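You operate a simulated robot arm through the tools that you are given. There is no shell and no other tool.

You run a simulated robot arm. Do the job below in one go: nothing can be reset, and whatever is moved stays where it is left.

Task
Empty the argon line, switch the welder off, then set 70 amps and wire speed 7.
Fine: at the panel of the tall welder cart; its cylinder valve is closed already: keep the argon test button down till the line is empty, while the welder is still on.
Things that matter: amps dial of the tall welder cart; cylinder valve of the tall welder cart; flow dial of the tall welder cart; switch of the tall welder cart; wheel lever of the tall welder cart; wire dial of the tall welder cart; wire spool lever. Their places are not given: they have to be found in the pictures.

It is judged by the outcome, as a careful person would: the job done as asked, and still so three seconds after it is handed in. It fails if anything else is knocked over, pushed out of place, dropped, spilled or broken.

Robot
A 6-joint arm with a two-finger parallel gripper, fixed in place. Base frame: the origin is at the foot of the arm, x ahead of it, y to its left, z up. Units: m, degrees, N and s.
With the tool pointing down near the work surface it reaches from about 0.1 to 0.7 m from the base axis. Its first joint turns from -66.0 to 66.0 degrees. Payload 2.45 kg.
The TCP is the grasp point between the finger pads, 0.024 m short of the fingertips. In the tool frame z runs along the fingers and y along their closing line. The gripper opens to 0.068 m. The fingers are 0.017 m wide and 0.01 m thick; the gripper's body (0.04 by 0.07 m) begins 0.041 m behind the TCP.
Orientation is that of the tool frame in the base frame, as a unit quaternion [x, y, z, w]. With the fingers straight down and closing along the base's y, the tool's x points along the base's -x, its y along +y and its z along -z.

Tools
- The arm moves only by the tool arm_command. Its argument "commands" is a list of rows, each a list of 3 entries, a list of its own where there are three numbers: the shift along the tool's x, y, z in cm, then the turn, a rotation vector about the tool's x, y, z in degrees, then the opening, from 0 (shut) to 1 (fully open). In form: [[[x, y, z], [ax, ay, az], jaw], ...]. A call has 1 to 20 rows; each row is the pose to reach, as a shift and turn from the pose commanded when the call began, along the tool's axes at that moment. Rows are played at 5 a second. More than 0.05 m and 8.6 degrees between two rows, or a gripper value outside its range, and nothing of the call is played. Where a pose cannot be reached the arm comes as near as it can. A force on the tool above 40 N (or 10 N above the force at the start of the call, whichever is more), or a blocked arm, ends the call early, and 0.2 s more pass. Each finger travels about 0.108 m/s and halts on what it meets, pressing with about 32 N; the grip force reading is that of the motor and also rises with nothing between the fingers. The clock runs only during rows and for 0.2 s after the last one: add rows that repeat a pose to give the fingers time. It gives the time, the measured TCP pose, the force on the tool (base axes), the opening and the grip force at its end, in the units of the frame above (readings bear some noise), with the torque about the TCP (base axes, N m) and any sound that the robot's microphone picked up, and new pictures: "show" is both (left out), scene, wrist or none.
- Cameras (640 x 400 px; columns grow to the right, rows downward): "scene" is fixed at [0.1634, 0.4161, 1.4538]; the picture's right is [-0.78, -0.62, 0.00], its down [-0.41, 0.52, -0.75] and it looks along [0.47, -0.59, -0.66] (base axes); focal length 369 px, centre (320, 200). "wrist" rides on the gripper at [0.084, 0.011, -0.075] in the tool frame; the picture's right is [-0.13, 0.99, 0.00], its down [-0.60, -0.08, -0.79] and it looks along [-0.79, -0.10, 0.61] (tool axes); focal length 251 px, centre (320, 200).
- measure_at(camera, pixels): for up to 12 pixels [column, row] of the newest picture of that camera ("zoom" is the newest enlarged one), the place [x, y, z] in the base frame of the surface seen there, good to about 0.002 m. The clock stands still meanwhile.
- close_up(camera, box): a new picture of the part [left, top, right, bottom] of that camera's present view, enlarged. The clock stands still meanwhile.
- hand_in(): hands the job in; it is judged then, once.

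Open the gripper and draw the arm clear of the work before you hand the job in, unless the task says otherwise.

The tools are called after "Emit:" as name(argument=value, ...) on one line, values as JSON. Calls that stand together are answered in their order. arm_command: Moves the arm, as the interface text tells. Its arguments: {"type":"object","properties":{"commands":{"type":"array","items":{"type":"array"}},"show":{"type":"string","enum":["both","scene","wrist","none"]}},"required":["commands"]} The other tools are called the same way: measure_at (camera, pixels) gives the place of the surface under pixels of a picture; close_up (camera, box) takes an enlarged picture of a part of a camera's view; hand_in () hands the job in.

At the start:

```text
time_s: 0.0
ee_pos: [0.4248, 0.0209, 1.0688]
tool_rot: [0.0, 1.0, 0.001, 0.0]
ft_force: [-0.8, 0.1, 0.3]
ft_torque: [0.02, 0.0, 0.03]
finger_gap: 0.0682
finger_force: 0.1
```

scene: 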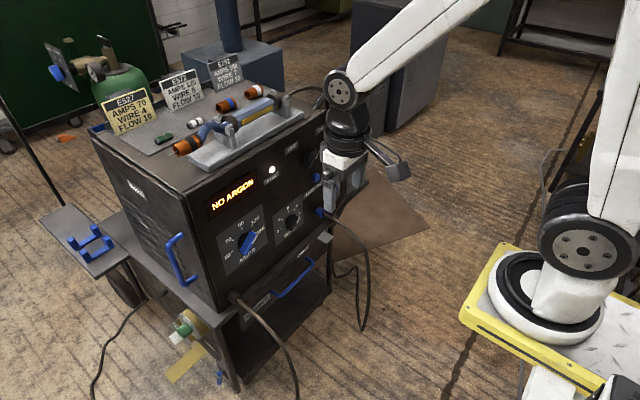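
wrist: 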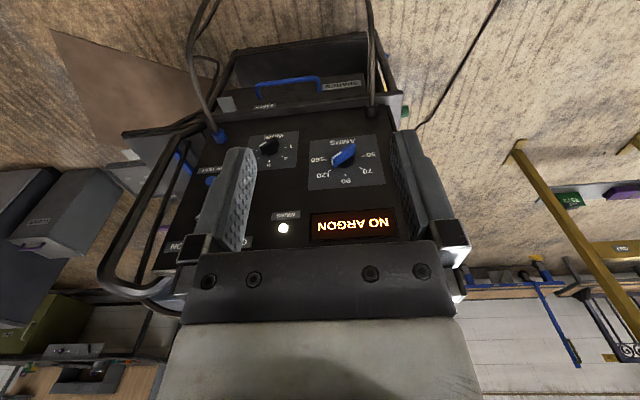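

The scene shows the welder cart with a panel (NO ARGON display at 232,199, amps dial at 246,242, wire dial at 291,221). I take enlarged pictures of the panel before moving.

Emit:
close_up(camera="scene", box=[190, 130, 350, 230])

Emit:
close_up(camera="scene", box=[190, 190, 350, 290])

Emit:
close_up(camera="wrist", box=[150, 70, 430, 250])

Emit:
close_up(camera="scene", box=[40, 30, 300, 190])

```text
4.00 times, centred on (270, 180) of scene
```

zoom: 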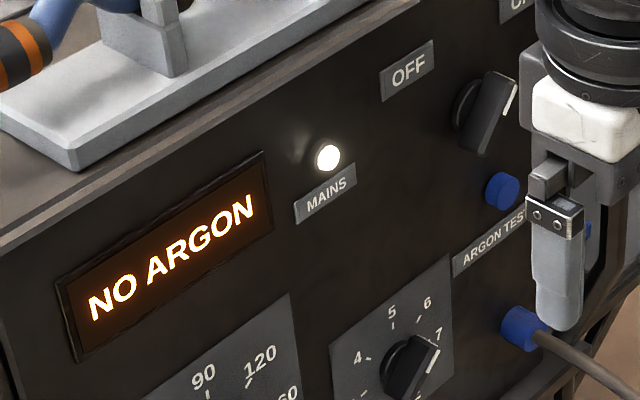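

```text
4.00 times, centred on (270, 240) of scene
```

zoom: 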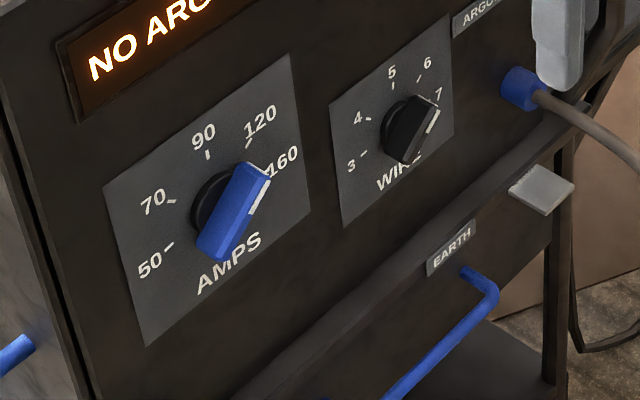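

```text
2.22 times, centred on (290, 160) of wrist
```

zoom: 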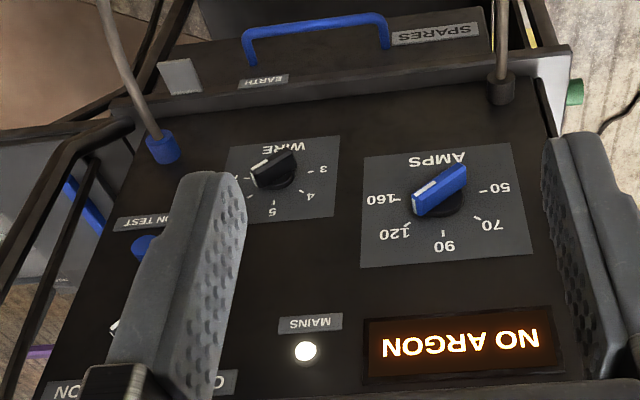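

```text
2.46 times, centred on (170, 110) of scene
```

zoom: 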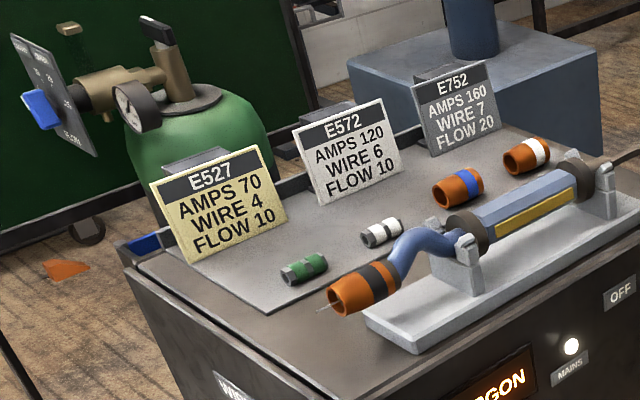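

Measuring the panel features in the scene picture: display, lamp, OFF label, switch, argon test button, wire and amps knobs.

Emit:
measure_at(camera="scene", pixels=[[232, 199], [272, 169], [292, 147], [312, 157], [315, 178], [310, 189], [283, 206], [291, 222], [246, 243], [225, 258], [320, 212], [260, 220]])

Emit:
measure_at(camera="wrist", pixels=[[345, 155], [268, 147], [212, 181], [283, 228], [350, 224], [352, 181], [310, 125], [300, 80], [202, 212], [390, 190], [225, 170], [180, 240]])

```text
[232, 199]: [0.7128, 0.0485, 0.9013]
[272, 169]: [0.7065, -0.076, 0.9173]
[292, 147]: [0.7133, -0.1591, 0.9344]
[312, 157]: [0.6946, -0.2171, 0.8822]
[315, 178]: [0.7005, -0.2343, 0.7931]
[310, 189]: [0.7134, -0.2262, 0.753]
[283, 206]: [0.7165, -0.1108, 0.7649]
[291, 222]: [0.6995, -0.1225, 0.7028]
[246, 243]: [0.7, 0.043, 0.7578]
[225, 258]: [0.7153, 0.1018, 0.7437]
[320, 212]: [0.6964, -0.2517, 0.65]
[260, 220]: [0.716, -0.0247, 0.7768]
```

```text
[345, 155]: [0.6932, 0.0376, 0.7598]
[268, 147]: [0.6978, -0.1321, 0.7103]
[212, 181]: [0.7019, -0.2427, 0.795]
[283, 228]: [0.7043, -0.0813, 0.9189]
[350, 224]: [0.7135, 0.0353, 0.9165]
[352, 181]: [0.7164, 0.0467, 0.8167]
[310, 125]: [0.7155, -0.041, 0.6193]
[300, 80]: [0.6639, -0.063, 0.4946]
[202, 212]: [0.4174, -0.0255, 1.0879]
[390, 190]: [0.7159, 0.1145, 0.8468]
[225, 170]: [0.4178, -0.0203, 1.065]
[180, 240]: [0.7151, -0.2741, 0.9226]
```

The panel is the plane x≈0.716 facing the robot: amps dial at (y 0.04, z 0.76), wire dial (-0.125, 0.71), switch (-0.217, 0.88), test button (-0.235, 0.795). I rotate the tool to point forward (+x), while moving modestly to x 0.5.

Emit:
arm_command(commands=[[[-0.5, -0.6, 1], [0, -7.5, 0], 0.5], [[-1, -1.2, 2], [0, -15, 0], 0.5], [[-1.5, -1.8, 3], [0, -22.5, 0], 0.5], [[-2, -2.4, 4], [0, -30, 0], 0.5], [[-2.5, -3, 5], [0, -37.5, 0], 0.2], [[-3, -3.6, 6], [0, -45, 0], 0], [[-3.5, -4.2, 7], [0, -52.5, 0], 0], [[-4, -4.8, 8], [0, -60, 0], 0], [[-4.5, -5.4, 9], [0, -67.5, 0], 0], [[-5, -6, 10], [0, -75, 0], 0], [[-5.5, -6.6, 11], [0, -82.5, 0], 0], [[-6, -7.2, 12], [0, -90, 0], 0], [[-6, -7.2, 12], [0, -90, 0], 0]])

Emit:
close_up(camera="scene", box=[40, 20, 140, 82])

```text
time_s: 2.8
ee_pos: [0.4853, -0.0507, 0.9498]
tool_rot: [0.001, 0.707, -0.001, 0.708]
ft_force: [-0.2, -0.4, -1.0]
ft_torque: [-0.01, -0.02, -0.01]
finger_gap: 0.0001
finger_force: 23.3
out of reach, approached as far as the arm can: row 5, 6, 7, 8, 9
```

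scene: 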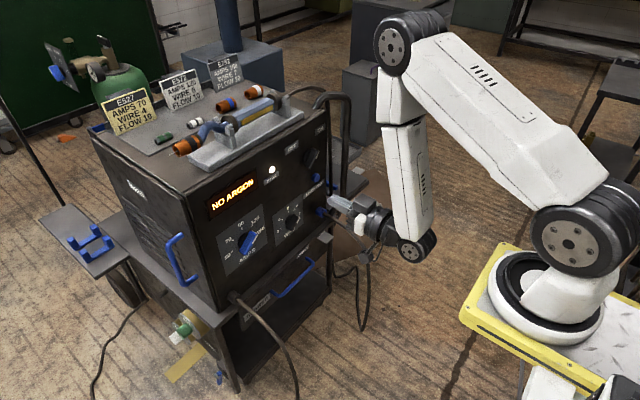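
wrist: 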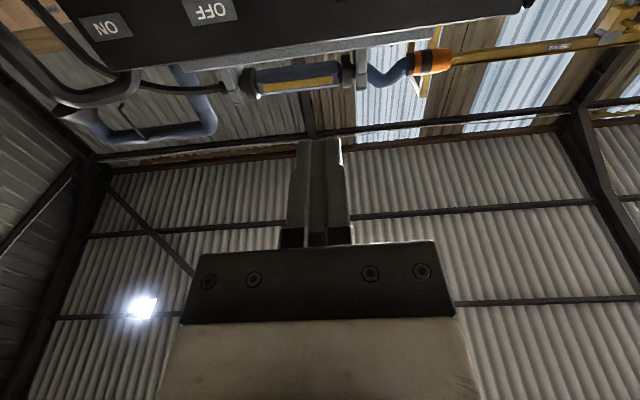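

```text
6.40 times, centred on (90, 51) of scene
```

zoom: 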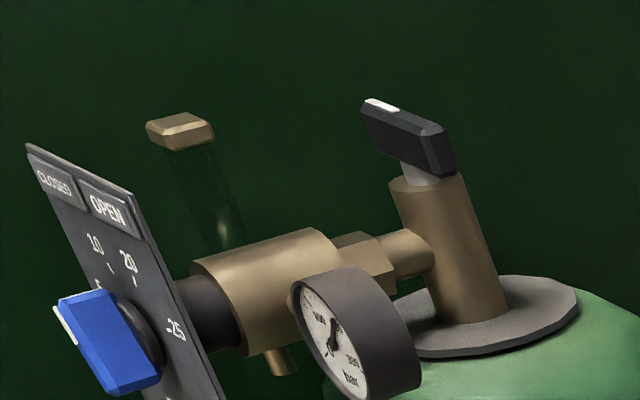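

The arm points forward at (0.485,-0.05,0.95). Now a clear close-up of the panel's right half and dials.

Emit:
close_up(camera="scene", box=[265, 120, 345, 170])

Emit:
close_up(camera="scene", box=[265, 165, 345, 215])

Emit:
close_up(camera="scene", box=[265, 195, 329, 235])

Emit:
close_up(camera="scene", box=[210, 205, 290, 255])

```text
8.00 times, centred on (305, 145) of scene
```

zoom: 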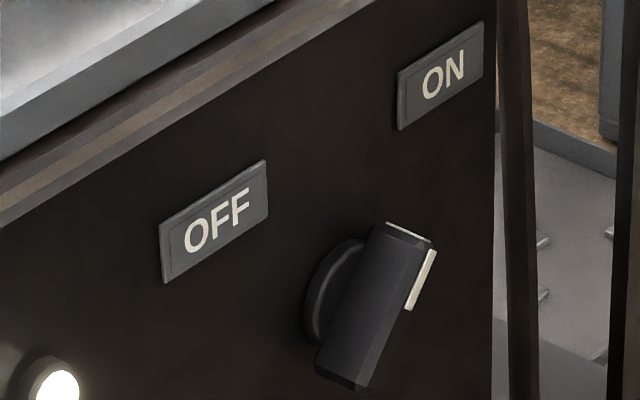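

```text
8.00 times, centred on (305, 190) of scene
```

zoom: 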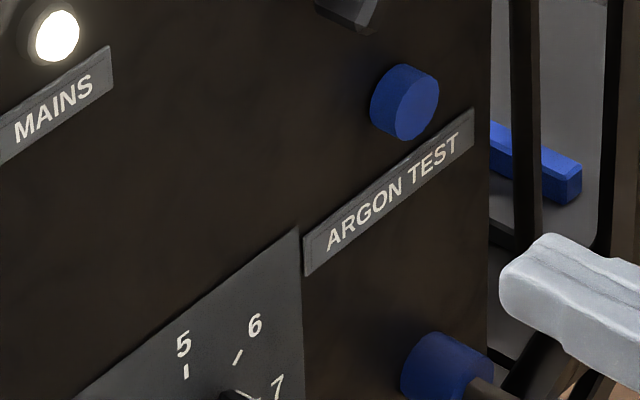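

```text
10.00 times, centred on (297, 215) of scene
```

zoom: 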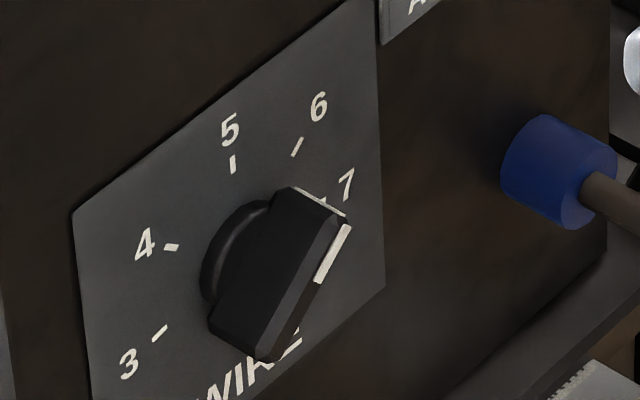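

```text
8.00 times, centred on (250, 230) of scene
```

zoom: 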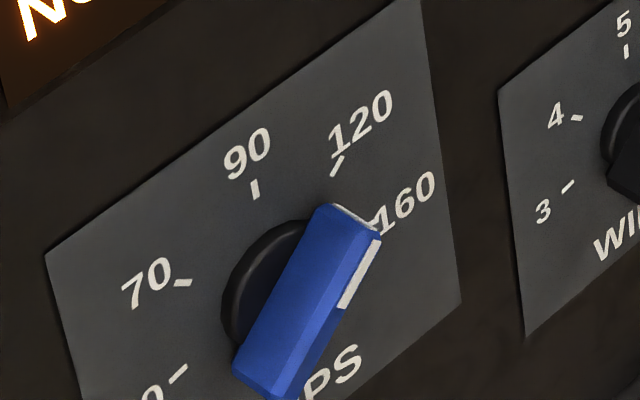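

Measuring tick marks and knob ends of both dials to find their current angles.

Emit:
measure_at(camera="scene", pixels=[[232.3, 251.9], [232.9, 240.4], [241.9, 228.8], [252.3, 225.6], [257.3, 232.8], [252.5, 231.5], [256.3, 235], [241, 251.5], [245.5, 254], [248, 241], [255, 239], [244, 237]])

Emit:
measure_at(camera="scene", pixels=[[281, 228.2], [282, 219.7], [288.3, 211.3], [294.7, 209.7], [297.2, 215], [295, 215], [298.5, 217], [287, 228], [291, 230], [293, 222], [298, 220], [286.5, 220]])

Emit:
measure_at(camera="scene", pixels=[[313, 149], [317.5, 151], [306.5, 166], [310, 168], [311, 159], [318, 155], [304.5, 156], [292, 147], [320, 129], [315.5, 177.8], [313, 178], [318, 178]])

```text
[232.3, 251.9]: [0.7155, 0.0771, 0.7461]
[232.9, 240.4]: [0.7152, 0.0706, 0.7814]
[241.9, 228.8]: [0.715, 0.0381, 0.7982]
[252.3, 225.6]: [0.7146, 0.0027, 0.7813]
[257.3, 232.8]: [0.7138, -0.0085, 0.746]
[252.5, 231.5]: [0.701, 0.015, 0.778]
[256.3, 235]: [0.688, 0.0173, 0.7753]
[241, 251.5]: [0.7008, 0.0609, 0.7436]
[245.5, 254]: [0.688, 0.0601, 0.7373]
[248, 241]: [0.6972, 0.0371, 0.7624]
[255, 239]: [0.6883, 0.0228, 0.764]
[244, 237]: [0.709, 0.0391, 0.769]
```

```text
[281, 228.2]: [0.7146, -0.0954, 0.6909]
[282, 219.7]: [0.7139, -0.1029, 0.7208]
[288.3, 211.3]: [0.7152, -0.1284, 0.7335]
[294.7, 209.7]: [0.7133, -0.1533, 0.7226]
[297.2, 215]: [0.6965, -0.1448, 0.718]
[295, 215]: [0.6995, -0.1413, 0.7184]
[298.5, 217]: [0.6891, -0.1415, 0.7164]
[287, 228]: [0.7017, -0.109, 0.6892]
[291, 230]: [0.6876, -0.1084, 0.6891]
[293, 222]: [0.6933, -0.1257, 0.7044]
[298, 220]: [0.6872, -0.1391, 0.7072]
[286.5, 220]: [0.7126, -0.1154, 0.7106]
```

```text
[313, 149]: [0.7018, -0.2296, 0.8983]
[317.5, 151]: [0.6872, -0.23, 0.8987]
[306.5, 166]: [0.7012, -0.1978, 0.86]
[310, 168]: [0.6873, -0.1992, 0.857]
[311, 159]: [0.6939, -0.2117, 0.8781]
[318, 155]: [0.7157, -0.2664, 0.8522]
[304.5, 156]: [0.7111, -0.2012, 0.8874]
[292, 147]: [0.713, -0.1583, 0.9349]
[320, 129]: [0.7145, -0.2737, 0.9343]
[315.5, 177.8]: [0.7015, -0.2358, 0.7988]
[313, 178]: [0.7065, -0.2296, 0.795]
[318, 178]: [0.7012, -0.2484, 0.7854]
```

Both dials' geometry is clear: amps ticks at 0/±52/±105° about (y 0.037, z 0.756) with pointer presently at ~120; wire centre (-0.128, 0.701), pointer presently ~6; switch points to ON. Next I look closely at the gauge and refine the button's position.

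Emit:
close_up(camera="scene", box=[80, 58, 112, 78])

Emit:
measure_at(camera="scene", pixels=[[317, 178], [316.5, 175], [316.5, 181], [318.5, 176], [315.5, 180], [319, 178], [314.7, 179], [328, 180], [322, 215], [319, 183]])

```text
16.00 times, centred on (96, 68) of scene
```

zoom: 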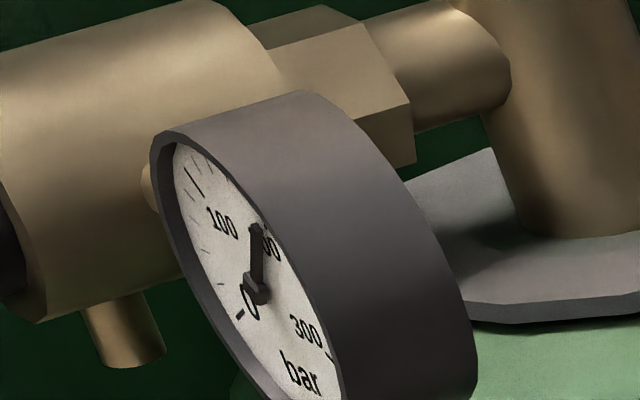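

```text
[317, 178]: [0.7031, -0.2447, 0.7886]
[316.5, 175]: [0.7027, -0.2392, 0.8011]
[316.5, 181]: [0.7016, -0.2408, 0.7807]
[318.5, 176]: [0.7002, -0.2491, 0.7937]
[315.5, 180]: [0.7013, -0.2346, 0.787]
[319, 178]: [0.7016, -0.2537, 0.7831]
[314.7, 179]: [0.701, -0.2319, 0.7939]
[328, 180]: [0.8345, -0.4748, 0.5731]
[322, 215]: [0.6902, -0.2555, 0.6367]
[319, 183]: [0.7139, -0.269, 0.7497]
```

The gauge needle stands well above 0 (pointing up near ~150-200 bar), so the line is still full. The button face centre is about (0.701, -0.242, 0.790); I move closed fingers to stand in front of it.

Emit:
arm_command(commands=[[[2, -3, 0], [0, 0, 0], 0], [[4.5, -6, 0], [0, 0, 0], 0], [[7, -9, 1], [0, 0, 0], 0], [[9.5, -12, 3], [0, 0, 0], 0], [[12, -15, 5], [0, 0, 0], 0], [[14.5, -17.5, 8], [0, 0, 0], 0], [[16, -19.1, 11], [0, 0, 0], 0], [[16, -19.1, 14], [0, 0, 0], 0], [[16, -19.1, 16], [0, 0, 0], 0], [[16, -19.1, 16.5], [0, 0, 0], 0], [[16, -19.1, 16.5], [0, 0, 0], 0]])

Emit:
close_up(camera="scene", box=[265, 140, 361, 200])

```text
time_s: 5.2
ee_pos: [0.6497, -0.2422, 0.7887]
tool_rot: [0.0, 0.707, -0.001, 0.707]
ft_force: [0.1, -0.3, -0.2]
ft_torque: [-0.02, 0.0, 0.02]
finger_gap: 0.0001
finger_force: 23.4
```

scene: 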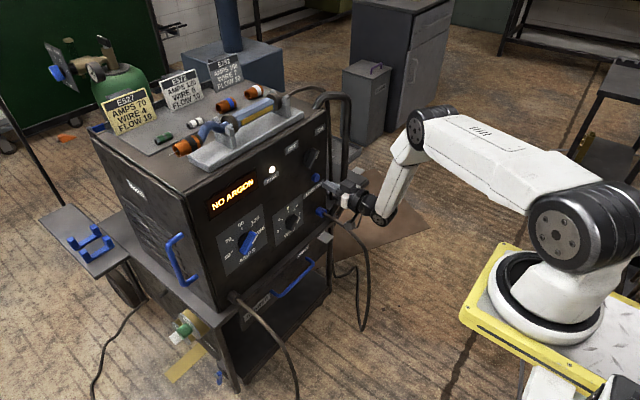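
wrist: 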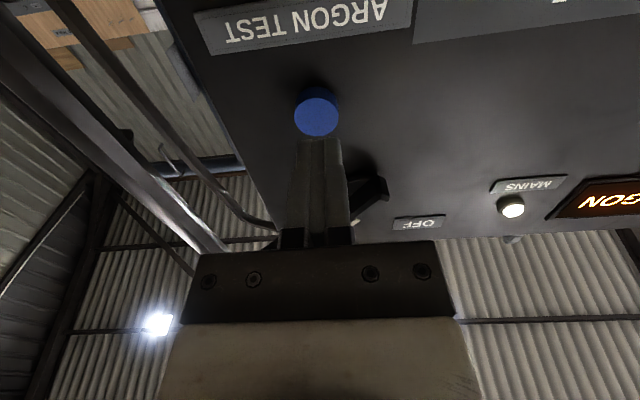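

```text
6.67 times, centred on (313, 170) of scene
```

zoom: 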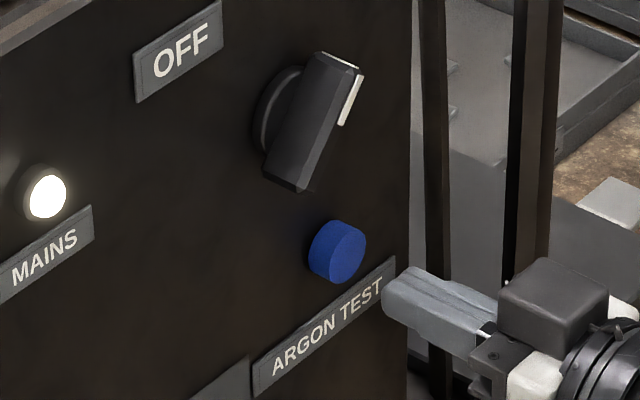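

The fingers are in front of the button (wrist picture: button at 317,112; tips at 320,142). I check the button's position from this camera.

Emit:
measure_at(camera="wrist", pixels=[[317, 120], [299, 120], [336, 118], [317, 105], [317, 133], [320, 150], [380, 195], [360, 215]])

```text
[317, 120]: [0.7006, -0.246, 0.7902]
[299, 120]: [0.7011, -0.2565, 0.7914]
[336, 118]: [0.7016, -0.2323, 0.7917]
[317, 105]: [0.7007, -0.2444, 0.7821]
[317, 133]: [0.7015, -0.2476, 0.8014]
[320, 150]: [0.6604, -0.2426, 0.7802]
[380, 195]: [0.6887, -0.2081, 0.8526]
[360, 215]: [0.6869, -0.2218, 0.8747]
```

Button centre is (-0.245, 0.791). I nudge over and press forward in small steps.

Emit:
arm_command(commands=[[[-0.2, -0.3, 1], [0, 0, 0], 0], [[-0.2, -0.3, 2], [0, 0, 0], 0], [[-0.2, -0.3, 2.5], [0, 0, 0], 0], [[-0.2, -0.3, 2.8], [0, 0, 0], 0], [[-0.2, -0.3, 3.0], [0, 0, 0], 0], [[-0.2, -0.3, 3.15], [0, 0, 0], 0], [[-0.2, -0.3, 3.3], [0, 0, 0], 0], [[-0.2, -0.3, 3.3], [0, 0, 0], 0]])

Emit:
close_up(camera="scene", box=[80, 58, 112, 78])

Emit:
close_up(camera="scene", box=[265, 140, 361, 200])

```text
time_s: 7.0
ee_pos: [0.6837, -0.2439, 0.7899]
tool_rot: [0.001, 0.708, 0.0, 0.706]
ft_force: [-5.6, -2.3, -1.6]
ft_torque: [-0.01, 0.06, -0.02]
finger_gap: 0.0
finger_force: 23.3
heard: click
```

scene: 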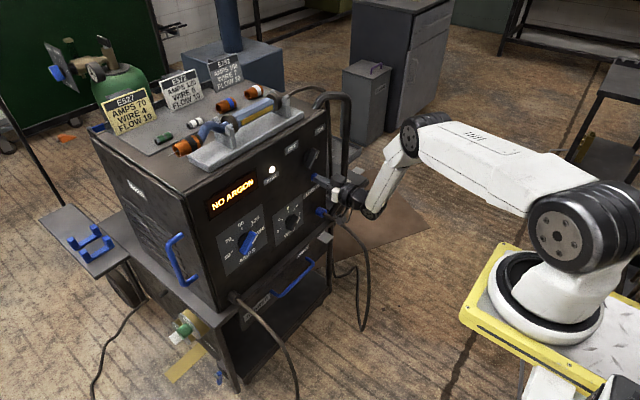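
wrist: 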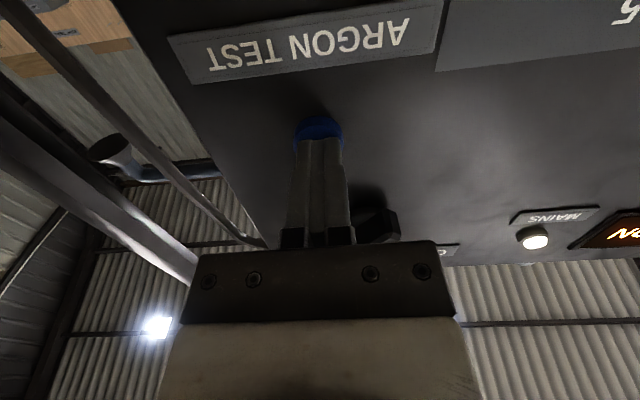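

```text
16.00 times, centred on (96, 68) of scene
```

zoom: 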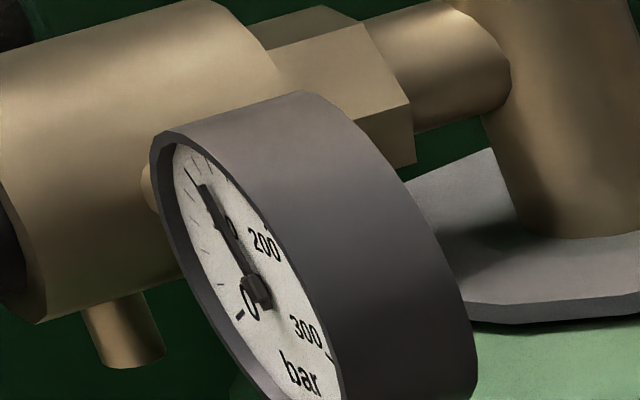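

```text
6.67 times, centred on (313, 170) of scene
```

zoom: 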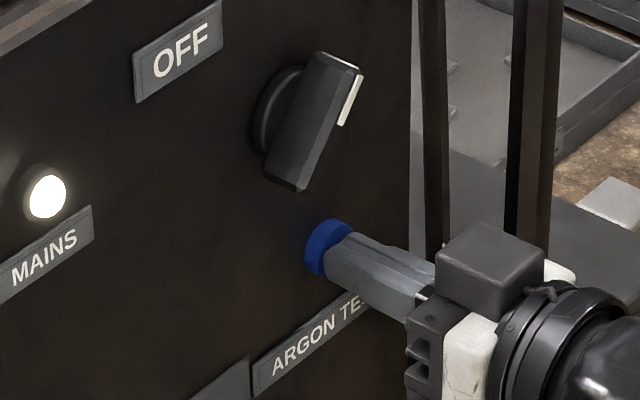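

The button clicked and the gauge needle is falling (from about 180 toward 100 bar). I keep holding in the same pose.

Emit:
arm_command(commands=[[[0, 0, 0], [0, 0, 0], 0], [[0, 0, 0], [0, 0, 0], 0], [[0, 0, 0], [0, 0, 0], 0], [[0, 0, 0], [0, 0, 0], 0], [[0, 0, 0], [0, 0, 0], 0], [[0, 0, 0], [0, 0, 0], 0], [[0, 0, 0], [0, 0, 0], 0], [[0, 0, 0], [0, 0, 0], 0], [[0, 0, 0], [0, 0, 0], 0], [[0, 0, 0], [0, 0, 0], 0]], show="scene")

Emit:
close_up(camera="scene", box=[80, 58, 112, 78])

```text
time_s: 9.2
ee_pos: [0.6842, -0.2439, 0.7912]
tool_rot: [0.0, 0.707, 0.001, 0.707]
ft_force: [-7.8, -0.9, -3.5]
ft_torque: [0.04, 0.11, 0.0]
finger_gap: 0.0
finger_force: 23.5
```

scene: 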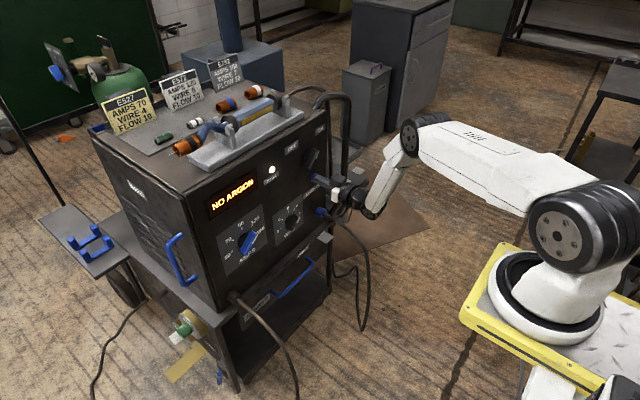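

```text
16.00 times, centred on (96, 68) of scene
```

zoom: 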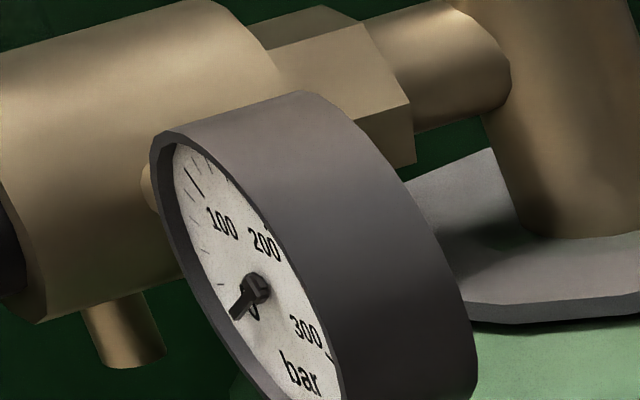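

The needle has dropped to about 0. I hold two more seconds to be sure the line is fully empty.

Emit:
arm_command(commands=[[[0, 0, 0], [0, 0, 0], 0], [[0, 0, 0], [0, 0, 0], 0], [[0, 0, 0], [0, 0, 0], 0], [[0, 0, 0], [0, 0, 0], 0], [[0, 0, 0], [0, 0, 0], 0], [[0, 0, 0], [0, 0, 0], 0], [[0, 0, 0], [0, 0, 0], 0], [[0, 0, 0], [0, 0, 0], 0], [[0, 0, 0], [0, 0, 0], 0], [[0, 0, 0], [0, 0, 0], 0], [[0, 0, 0], [0, 0, 0], 0], [[0, 0, 0], [0, 0, 0], 0]], show="scene")

Emit:
close_up(camera="scene", box=[80, 58, 112, 78])

```text
time_s: 11.8
ee_pos: [0.6838, -0.2432, 0.7905]
tool_rot: [0.0, 0.707, 0.0, 0.707]
ft_force: [-7.7, 0.5, -3.3]
ft_torque: [0.0, 0.06, 0.05]
finger_gap: 0.0
finger_force: 23.6
```

scene: 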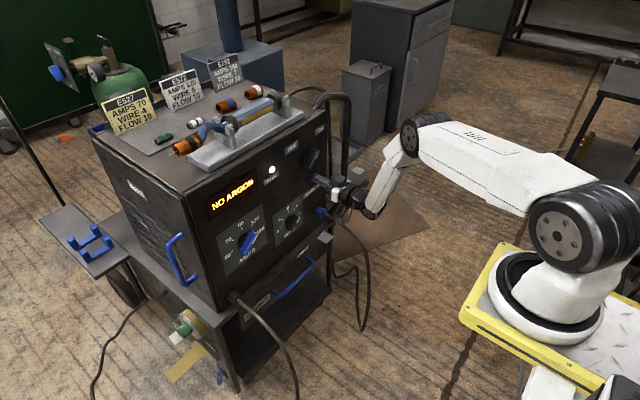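

```text
16.00 times, centred on (96, 68) of scene
```

zoom: 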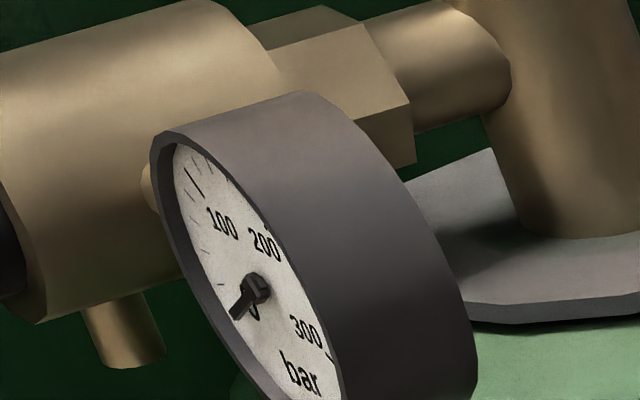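

The gauge rests at 0, so the line is empty. I back off, then check where the right-hand rail and switch are from the wrist camera.

Emit:
arm_command(commands=[[[0, 0, -1], [0, 0, 0], 0], [[0, 0, -3], [0, 0, 0], 0], [[0, 0, -6], [0, 0, 0], 0], [[-2, 1, -7], [0, 0, 8], 0.2], [[-4, 2, -7], [0, 0, 16], 0.5], [[-6, 2.9, -7], [0, 0, 24], 0.8], [[-7.5, 2.9, -7], [0, 0, 32], 1], [[-8.6, 2.9, -7], [0, 0, 40], 1], [[-8.6, 2.9, -7], [0, 0, 40], 1]])

Emit:
close_up(camera="wrist", box=[200, 50, 440, 200])

Emit:
close_up(camera="scene", box=[265, 120, 361, 180])

```text
time_s: 13.8
ee_pos: [0.612, -0.2154, 0.876]
tool_rot: [0.242, 0.664, 0.243, 0.664]
ft_force: [0.3, -0.3, -0.4]
ft_torque: [0.03, 0.02, 0.04]
finger_gap: 0.0681
finger_force: 0.0
```

scene: 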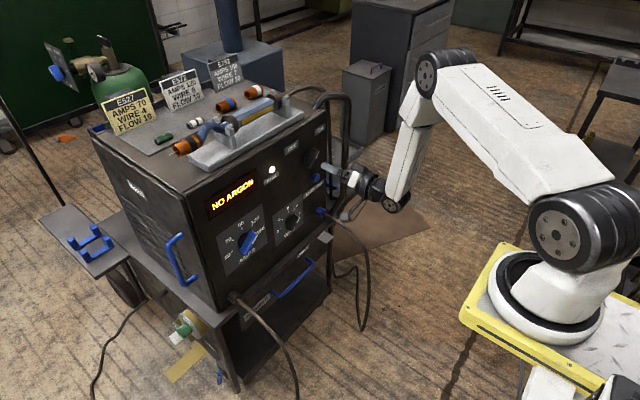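
wrist: 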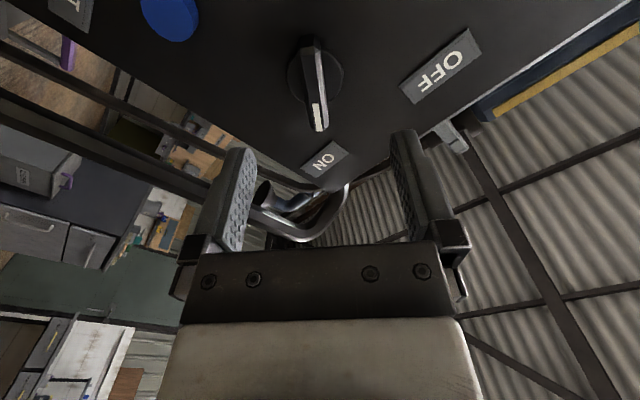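

```text
2.67 times, centred on (320, 125) of wrist
```

zoom: 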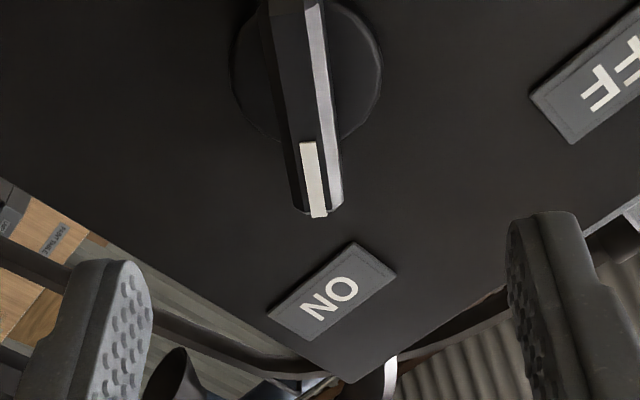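

```text
6.67 times, centred on (313, 150) of scene
```

zoom: 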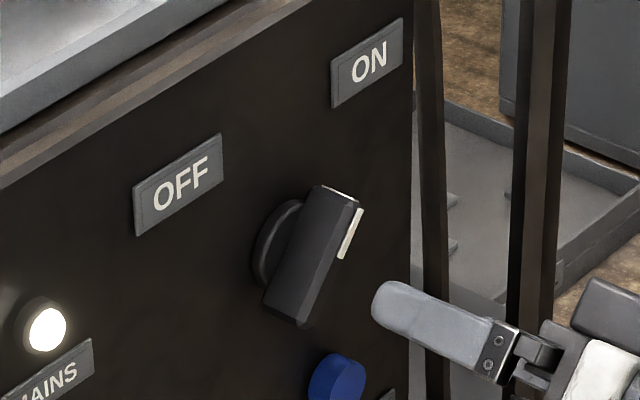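

The switch bar lies along the picture vertical (308,42)–(318,130) with the white pointer toward ON. I measure its ends, edges and disc.

Emit:
measure_at(camera="wrist", pixels=[[308, 42], [316, 128], [313, 90], [308, 90], [318, 90], [289, 75], [342, 75], [314, 104], [319, 128], [304, 60], [312, 60], [325, 120]])

```text
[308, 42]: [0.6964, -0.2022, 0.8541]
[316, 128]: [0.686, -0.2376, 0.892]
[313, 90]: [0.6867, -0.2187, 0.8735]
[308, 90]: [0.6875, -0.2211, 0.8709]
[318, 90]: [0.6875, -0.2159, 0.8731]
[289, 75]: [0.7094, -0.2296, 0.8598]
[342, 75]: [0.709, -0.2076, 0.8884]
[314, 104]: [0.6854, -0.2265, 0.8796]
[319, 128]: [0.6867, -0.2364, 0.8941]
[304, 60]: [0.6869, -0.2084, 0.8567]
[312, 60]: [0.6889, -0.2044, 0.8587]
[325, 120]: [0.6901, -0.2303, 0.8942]
```

The switch centre is about (y -0.219, z 0.875), bar tilted ~42° to the right. I centre the jaws, advance to tip x≈0.702 and close on the bar.

Emit:
arm_command(commands=[[[-0.18, -0.37, 2], [0, 0, 2], 1], [[-0.18, -0.37, 4], [0, 0, 2], 1], [[-0.18, -0.37, 5.5], [0, 0, 2], 1], [[-0.18, -0.37, 6.6], [0, 0, 2], 1], [[-0.18, -0.37, 6.6], [0, 0, 2], 0.7], [[-0.18, -0.37, 6.6], [0, 0, 2], 0.4], [[-0.18, -0.37, 6.6], [0, 0, 2], 0.2], [[-0.18, -0.37, 6.6], [0, 0, 2], 0.0], [[-0.18, -0.37, 6.6], [0, 0, 2], 0.0], [[-0.18, -0.37, 6.6], [0, 0, 2], 0.0]])

Emit:
close_up(camera="scene", box=[265, 120, 361, 180])

```text
time_s: 16.0
ee_pos: [0.6779, -0.2201, 0.8747]
tool_rot: [0.255, 0.66, 0.252, 0.66]
ft_force: [4.7, -8.0, -8.3]
ft_torque: [-0.51, 0.06, -0.11]
finger_gap: 0.0138
finger_force: 33.7
```

scene: 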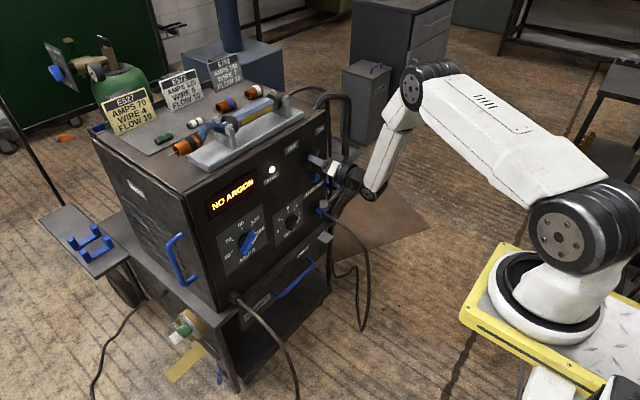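
wrist: 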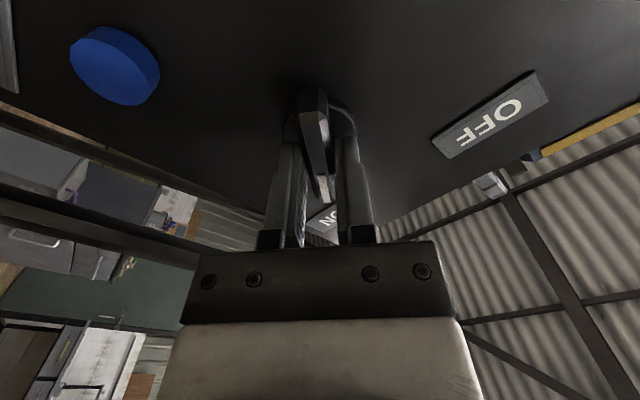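

```text
6.67 times, centred on (313, 150) of scene
```

zoom: 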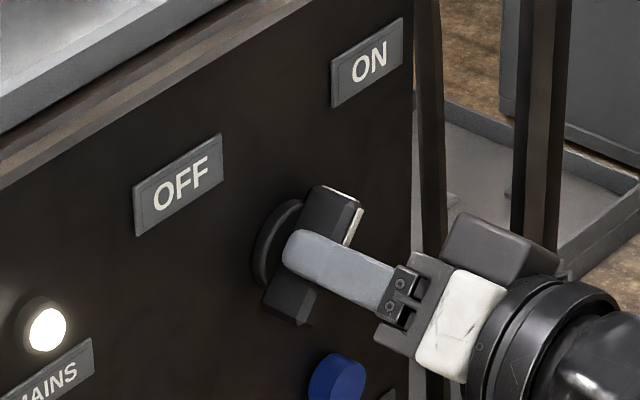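

The bar is held (gap 13.8 mm, scene shows fingers on both sides). I rotate counterclockwise toward OFF in small steps, with a 1 mm centring correction.

Emit:
arm_command(commands=[[[0, -0.1, 0], [0, 0, -4], 0], [[0, -0.1, 0], [0, 0, -11], 0], [[0, -0.1, 0], [0, 0, -18], 0], [[0, -0.1, 0], [0, 0, -25], 0], [[0, -0.1, 0], [0, 0, -32], 0], [[0, -0.1, 0], [0, 0, -39], 0], [[0, -0.1, 0], [0, 0, -45], 0], [[0, -0.1, 0], [0, 0, -45], 0]])

Emit:
close_up(camera="scene", box=[265, 120, 361, 180])

```text
time_s: 17.8
ee_pos: [0.6785, -0.2203, 0.8762]
tool_rot: [-0.019, 0.706, -0.02, 0.707]
ft_force: [-27.3, 4.7, 7.7]
ft_torque: [0.03, -0.3, 0.05]
finger_gap: 0.0134
finger_force: 33.2
```

scene: 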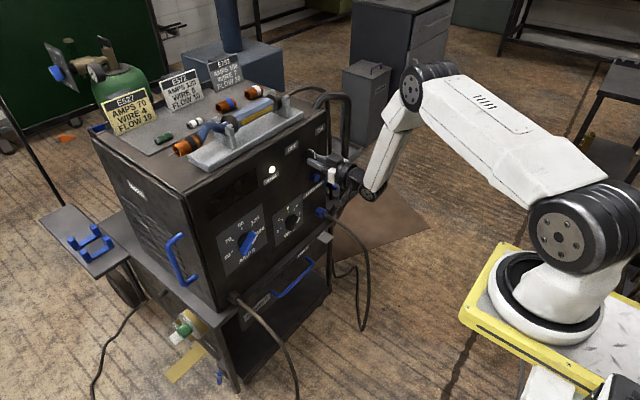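
wrist: 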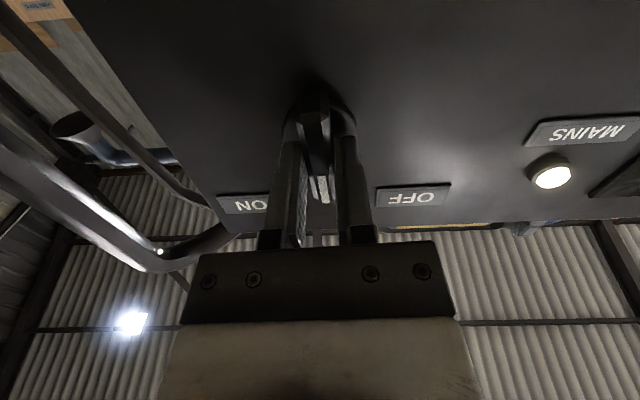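

```text
6.67 times, centred on (313, 150) of scene
```

zoom: 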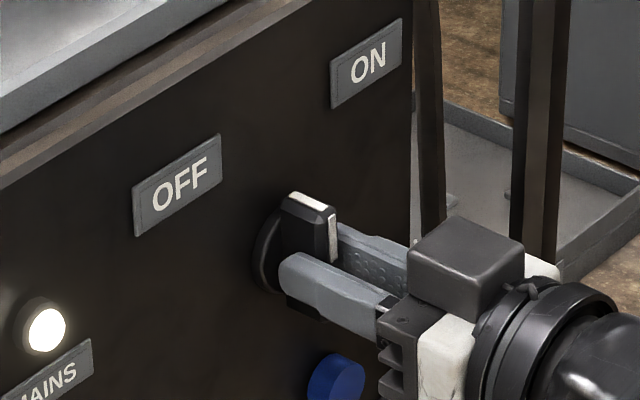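

The display has gone dark and the bar is now vertical; there's 27 N axial push, so I pull back 2 mm while continuing to turn to about -44°.

Emit:
arm_command(commands=[[[0, 0, -0.15], [0, 0, -3], 0], [[0, 0, -0.25], [0, 0, -9], 0], [[0, 0, -0.25], [0, 0, -16], 0], [[0, 0, -0.25], [0, 0, -23], 0], [[0, 0, -0.25], [0, 0, -30], 0], [[0, 0, -0.25], [0, 0, -36], 0], [[0, 0, -0.25], [0, 0, -41], 0], [[0, 0, -0.25], [0, 0, -41], 0]])

Emit:
close_up(camera="scene", box=[265, 120, 361, 180])

```text
time_s: 19.6
ee_pos: [0.6769, -0.2201, 0.8755]
tool_rot: [-0.266, 0.654, -0.265, 0.656]
ft_force: [11.8, 7.8, 2.8]
ft_torque: [0.72, -0.23, 0.28]
finger_gap: 0.0143
finger_force: 34.2
```

scene: 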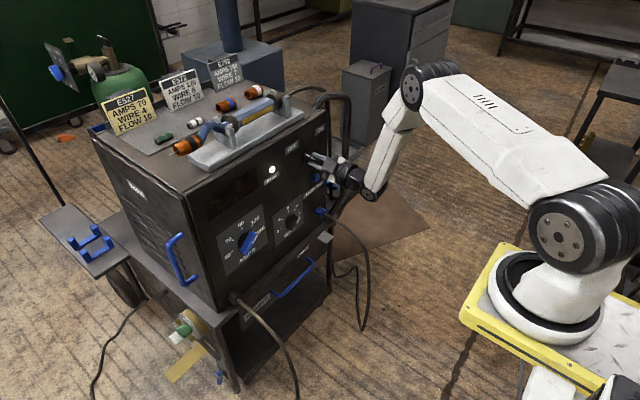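
wrist: 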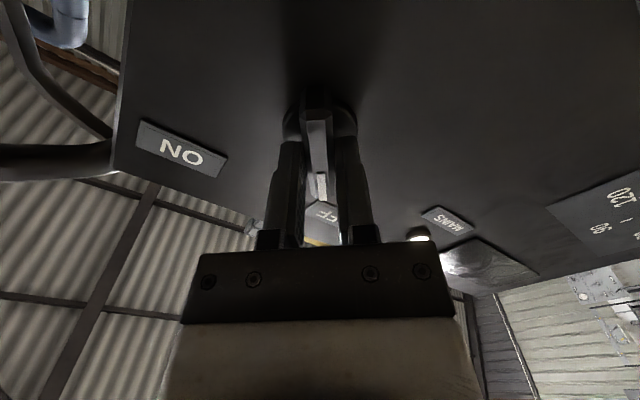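

```text
6.67 times, centred on (313, 150) of scene
```

zoom: 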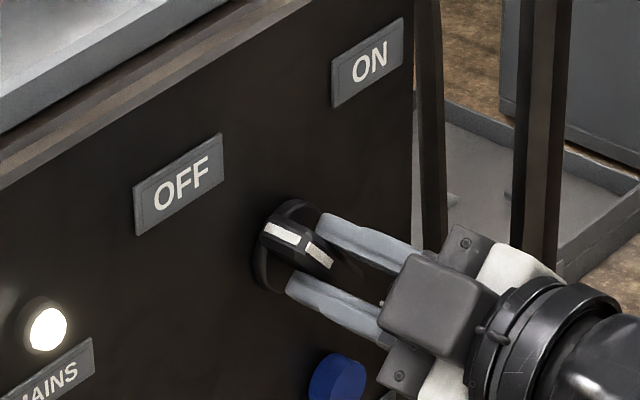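

The torque of 0.72 N m shows the stop at OFF (~-42°), display dark. I relax slightly, open the fingers and back straight off.

Emit:
arm_command(commands=[[[0, 0, 0], [0, 0, 1], 0], [[0, 0, 0], [0, 0, 1], 0.4], [[0, 0, 0], [0, 0, 1], 0.8], [[0, 0, 0], [0, 0, 1], 1], [[0, 0, -2], [0, 0, 1], 1], [[0, 0, -5], [0, 0, 1], 1], [[0, 0, -8], [0, 0, 1], 1], [[0, 0, -8], [0, 0, 1], 1]])

Emit:
close_up(camera="scene", box=[265, 120, 361, 180])

Emit:
close_up(camera="scene", box=[200, 180, 312, 250])

```text
time_s: 21.4
ee_pos: [0.5975, -0.2198, 0.8744]
tool_rot: [-0.26, 0.657, -0.26, 0.658]
ft_force: [0.4, 0.8, -0.7]
ft_torque: [0.01, -0.02, 0.03]
finger_gap: 0.0681
finger_force: 0.1
```

scene: 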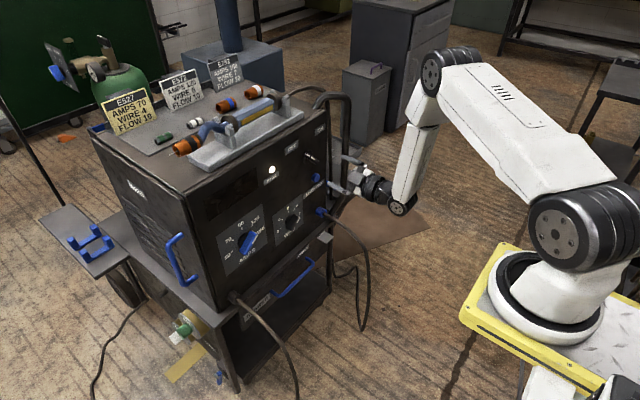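
wrist: 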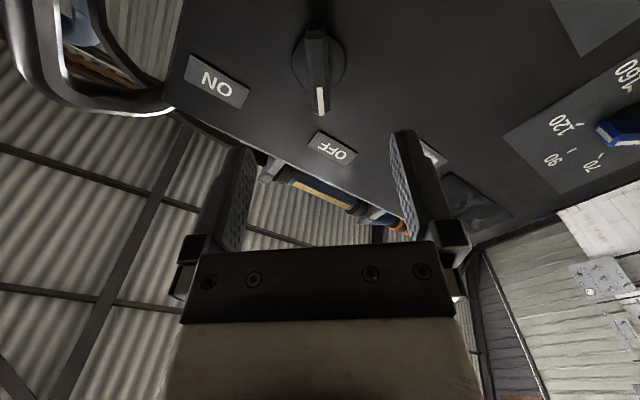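

```text
6.67 times, centred on (313, 150) of scene
```

zoom: 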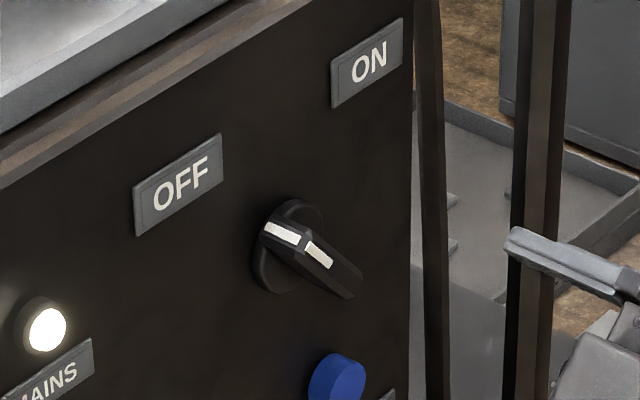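

```text
5.71 times, centred on (256, 215) of scene
```

zoom: 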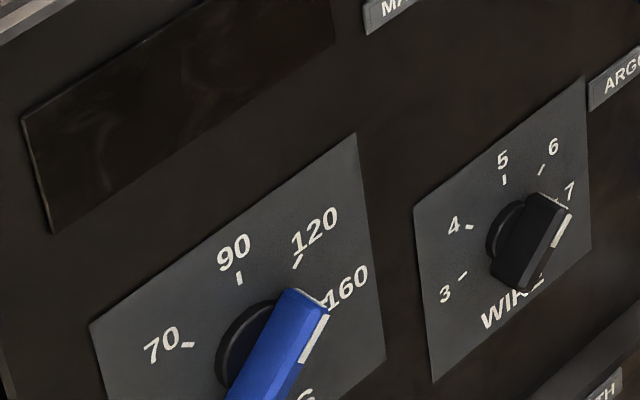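

The switch points at OFF and the display is dark. Next: amps dial. I move in front of it at x≈0.60, centre (0.037, 0.756), rolling to +50° to match the bar at ~120.

Emit:
arm_command(commands=[[[-0.74, 2.24, 0], [0, 0, 7.75], 1], [[-1.48, 4.47, 0], [0, 0, 15.5], 1], [[-2.23, 6.71, 0], [0, 0, 23.25], 1], [[-2.97, 8.94, 0], [0, 0, 31], 1], [[-3.71, 11.18, 0], [0, 0, 38.75], 1], [[-4.45, 13.42, 0], [0, 0, 46.5], 1], [[-5.19, 15.65, 0], [0, 0, 54.25], 1], [[-5.93, 17.89, 0], [0, 0, 62], 1], [[-6.68, 20.12, 0], [0, 0, 69.75], 1], [[-7.42, 22.36, 0], [0, 0, 77.5], 1], [[-8.16, 24.6, 0], [0, 0, 85.25], 1], [[-8.9, 26.83, 0], [0, 0, 93], 1], [[-8.9, 26.83, 0], [0, 0, 93], 1]])

Emit:
close_up(camera="wrist", box=[200, 0, 440, 150])

```text
time_s: 24.2
ee_pos: [0.5967, 0.0369, 0.7578]
tool_rot: [0.3, 0.641, 0.299, 0.64]
ft_force: [-0.2, 0.1, -0.1]
ft_torque: [0.01, 0.02, -0.02]
finger_gap: 0.0681
finger_force: 0.0
```

scene: 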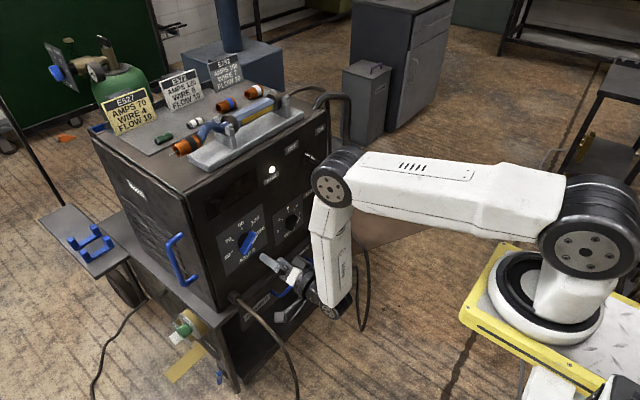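
wrist: 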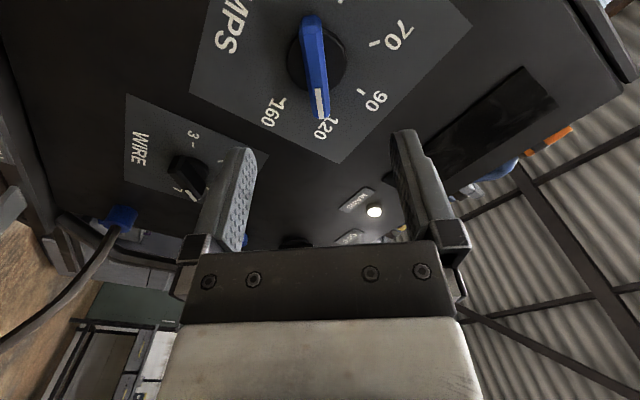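

```text
2.67 times, centred on (320, 75) of wrist
```

zoom: 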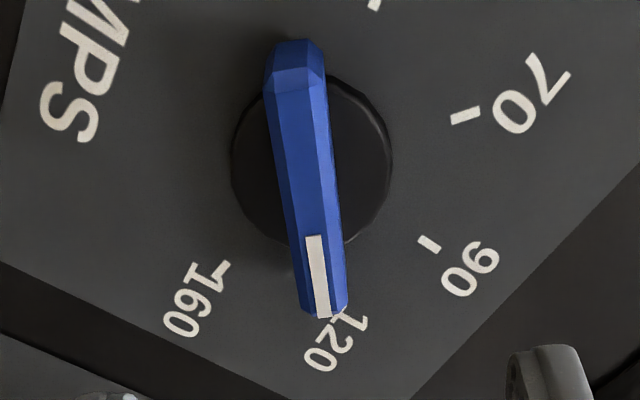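

The wrist view confirms the pointer at 120. I measure the knob's front ends, disc edges and the 70/90/160 ticks in this zoom.

Emit:
measure_at(camera="zoom", pixels=[[293, 85], [323, 310], [318, 240], [305, 190], [235, 170], [390, 165], [465, 116], [430, 244], [218, 273], [280, 190], [330, 190], [345, 225]])

```text
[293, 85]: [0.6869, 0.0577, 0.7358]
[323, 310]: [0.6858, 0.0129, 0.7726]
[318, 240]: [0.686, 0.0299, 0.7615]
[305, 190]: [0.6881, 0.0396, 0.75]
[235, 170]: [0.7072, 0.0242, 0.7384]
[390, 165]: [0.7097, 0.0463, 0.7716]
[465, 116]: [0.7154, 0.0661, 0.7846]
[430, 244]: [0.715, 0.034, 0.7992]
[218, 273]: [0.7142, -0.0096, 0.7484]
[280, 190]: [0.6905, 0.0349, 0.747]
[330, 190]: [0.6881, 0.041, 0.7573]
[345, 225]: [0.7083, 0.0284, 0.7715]
```

Amps knob centre is (0.0355, 0.755), bar at ~51°. I centre, advance and close on it.

Emit:
arm_command(commands=[[[0, -0.27, 2], [0, 0, 0.5], 1], [[0, -0.27, 4.5], [0, 0, 0.5], 1], [[0, -0.27, 6.5], [0, 0, 0.5], 1], [[0, -0.27, 7.9], [0, 0, 0.5], 1], [[0, -0.27, 7.9], [0, 0, 0.5], 0.7], [[0, -0.27, 7.9], [0, 0, 0.5], 0.4], [[0, -0.27, 7.9], [0, 0, 0.5], 0.2], [[0, -0.27, 7.9], [0, 0, 0.5], 0], [[0, -0.27, 7.9], [0, 0, 0.5], 0], [[0, -0.27, 7.9], [0, 0, 0.5], 0]])

Emit:
close_up(camera="scene", box=[200, 200, 296, 260])

```text
time_s: 26.4
ee_pos: [0.6741, 0.0344, 0.7562]
tool_rot: [0.302, 0.64, 0.3, 0.639]
ft_force: [3.3, -2.5, -3.3]
ft_torque: [-0.01, -0.01, -0.11]
finger_gap: 0.0135
finger_force: 33.5
```

scene: 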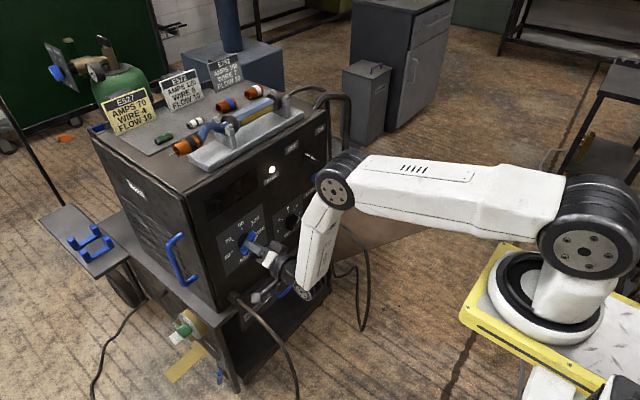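
wrist: 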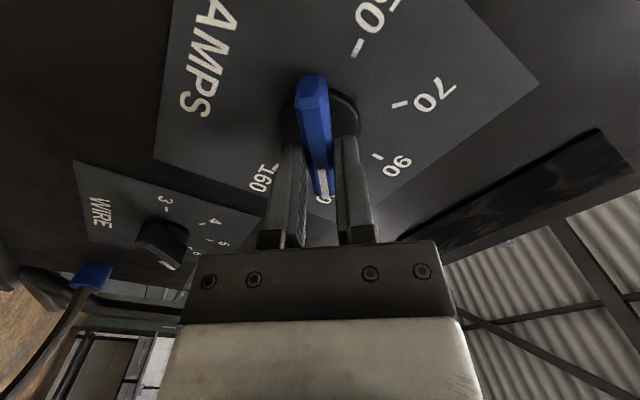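

```text
6.67 times, centred on (248, 230) of scene
```

zoom: 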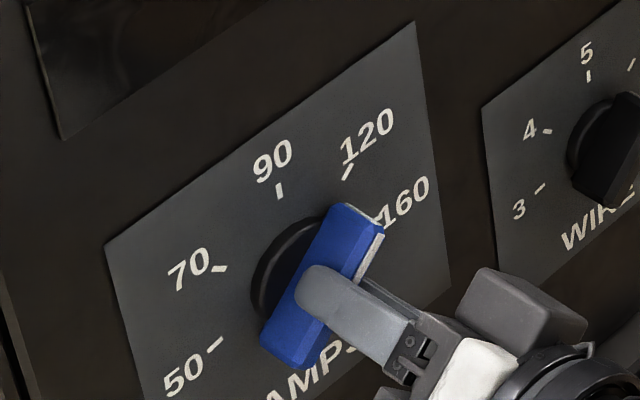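

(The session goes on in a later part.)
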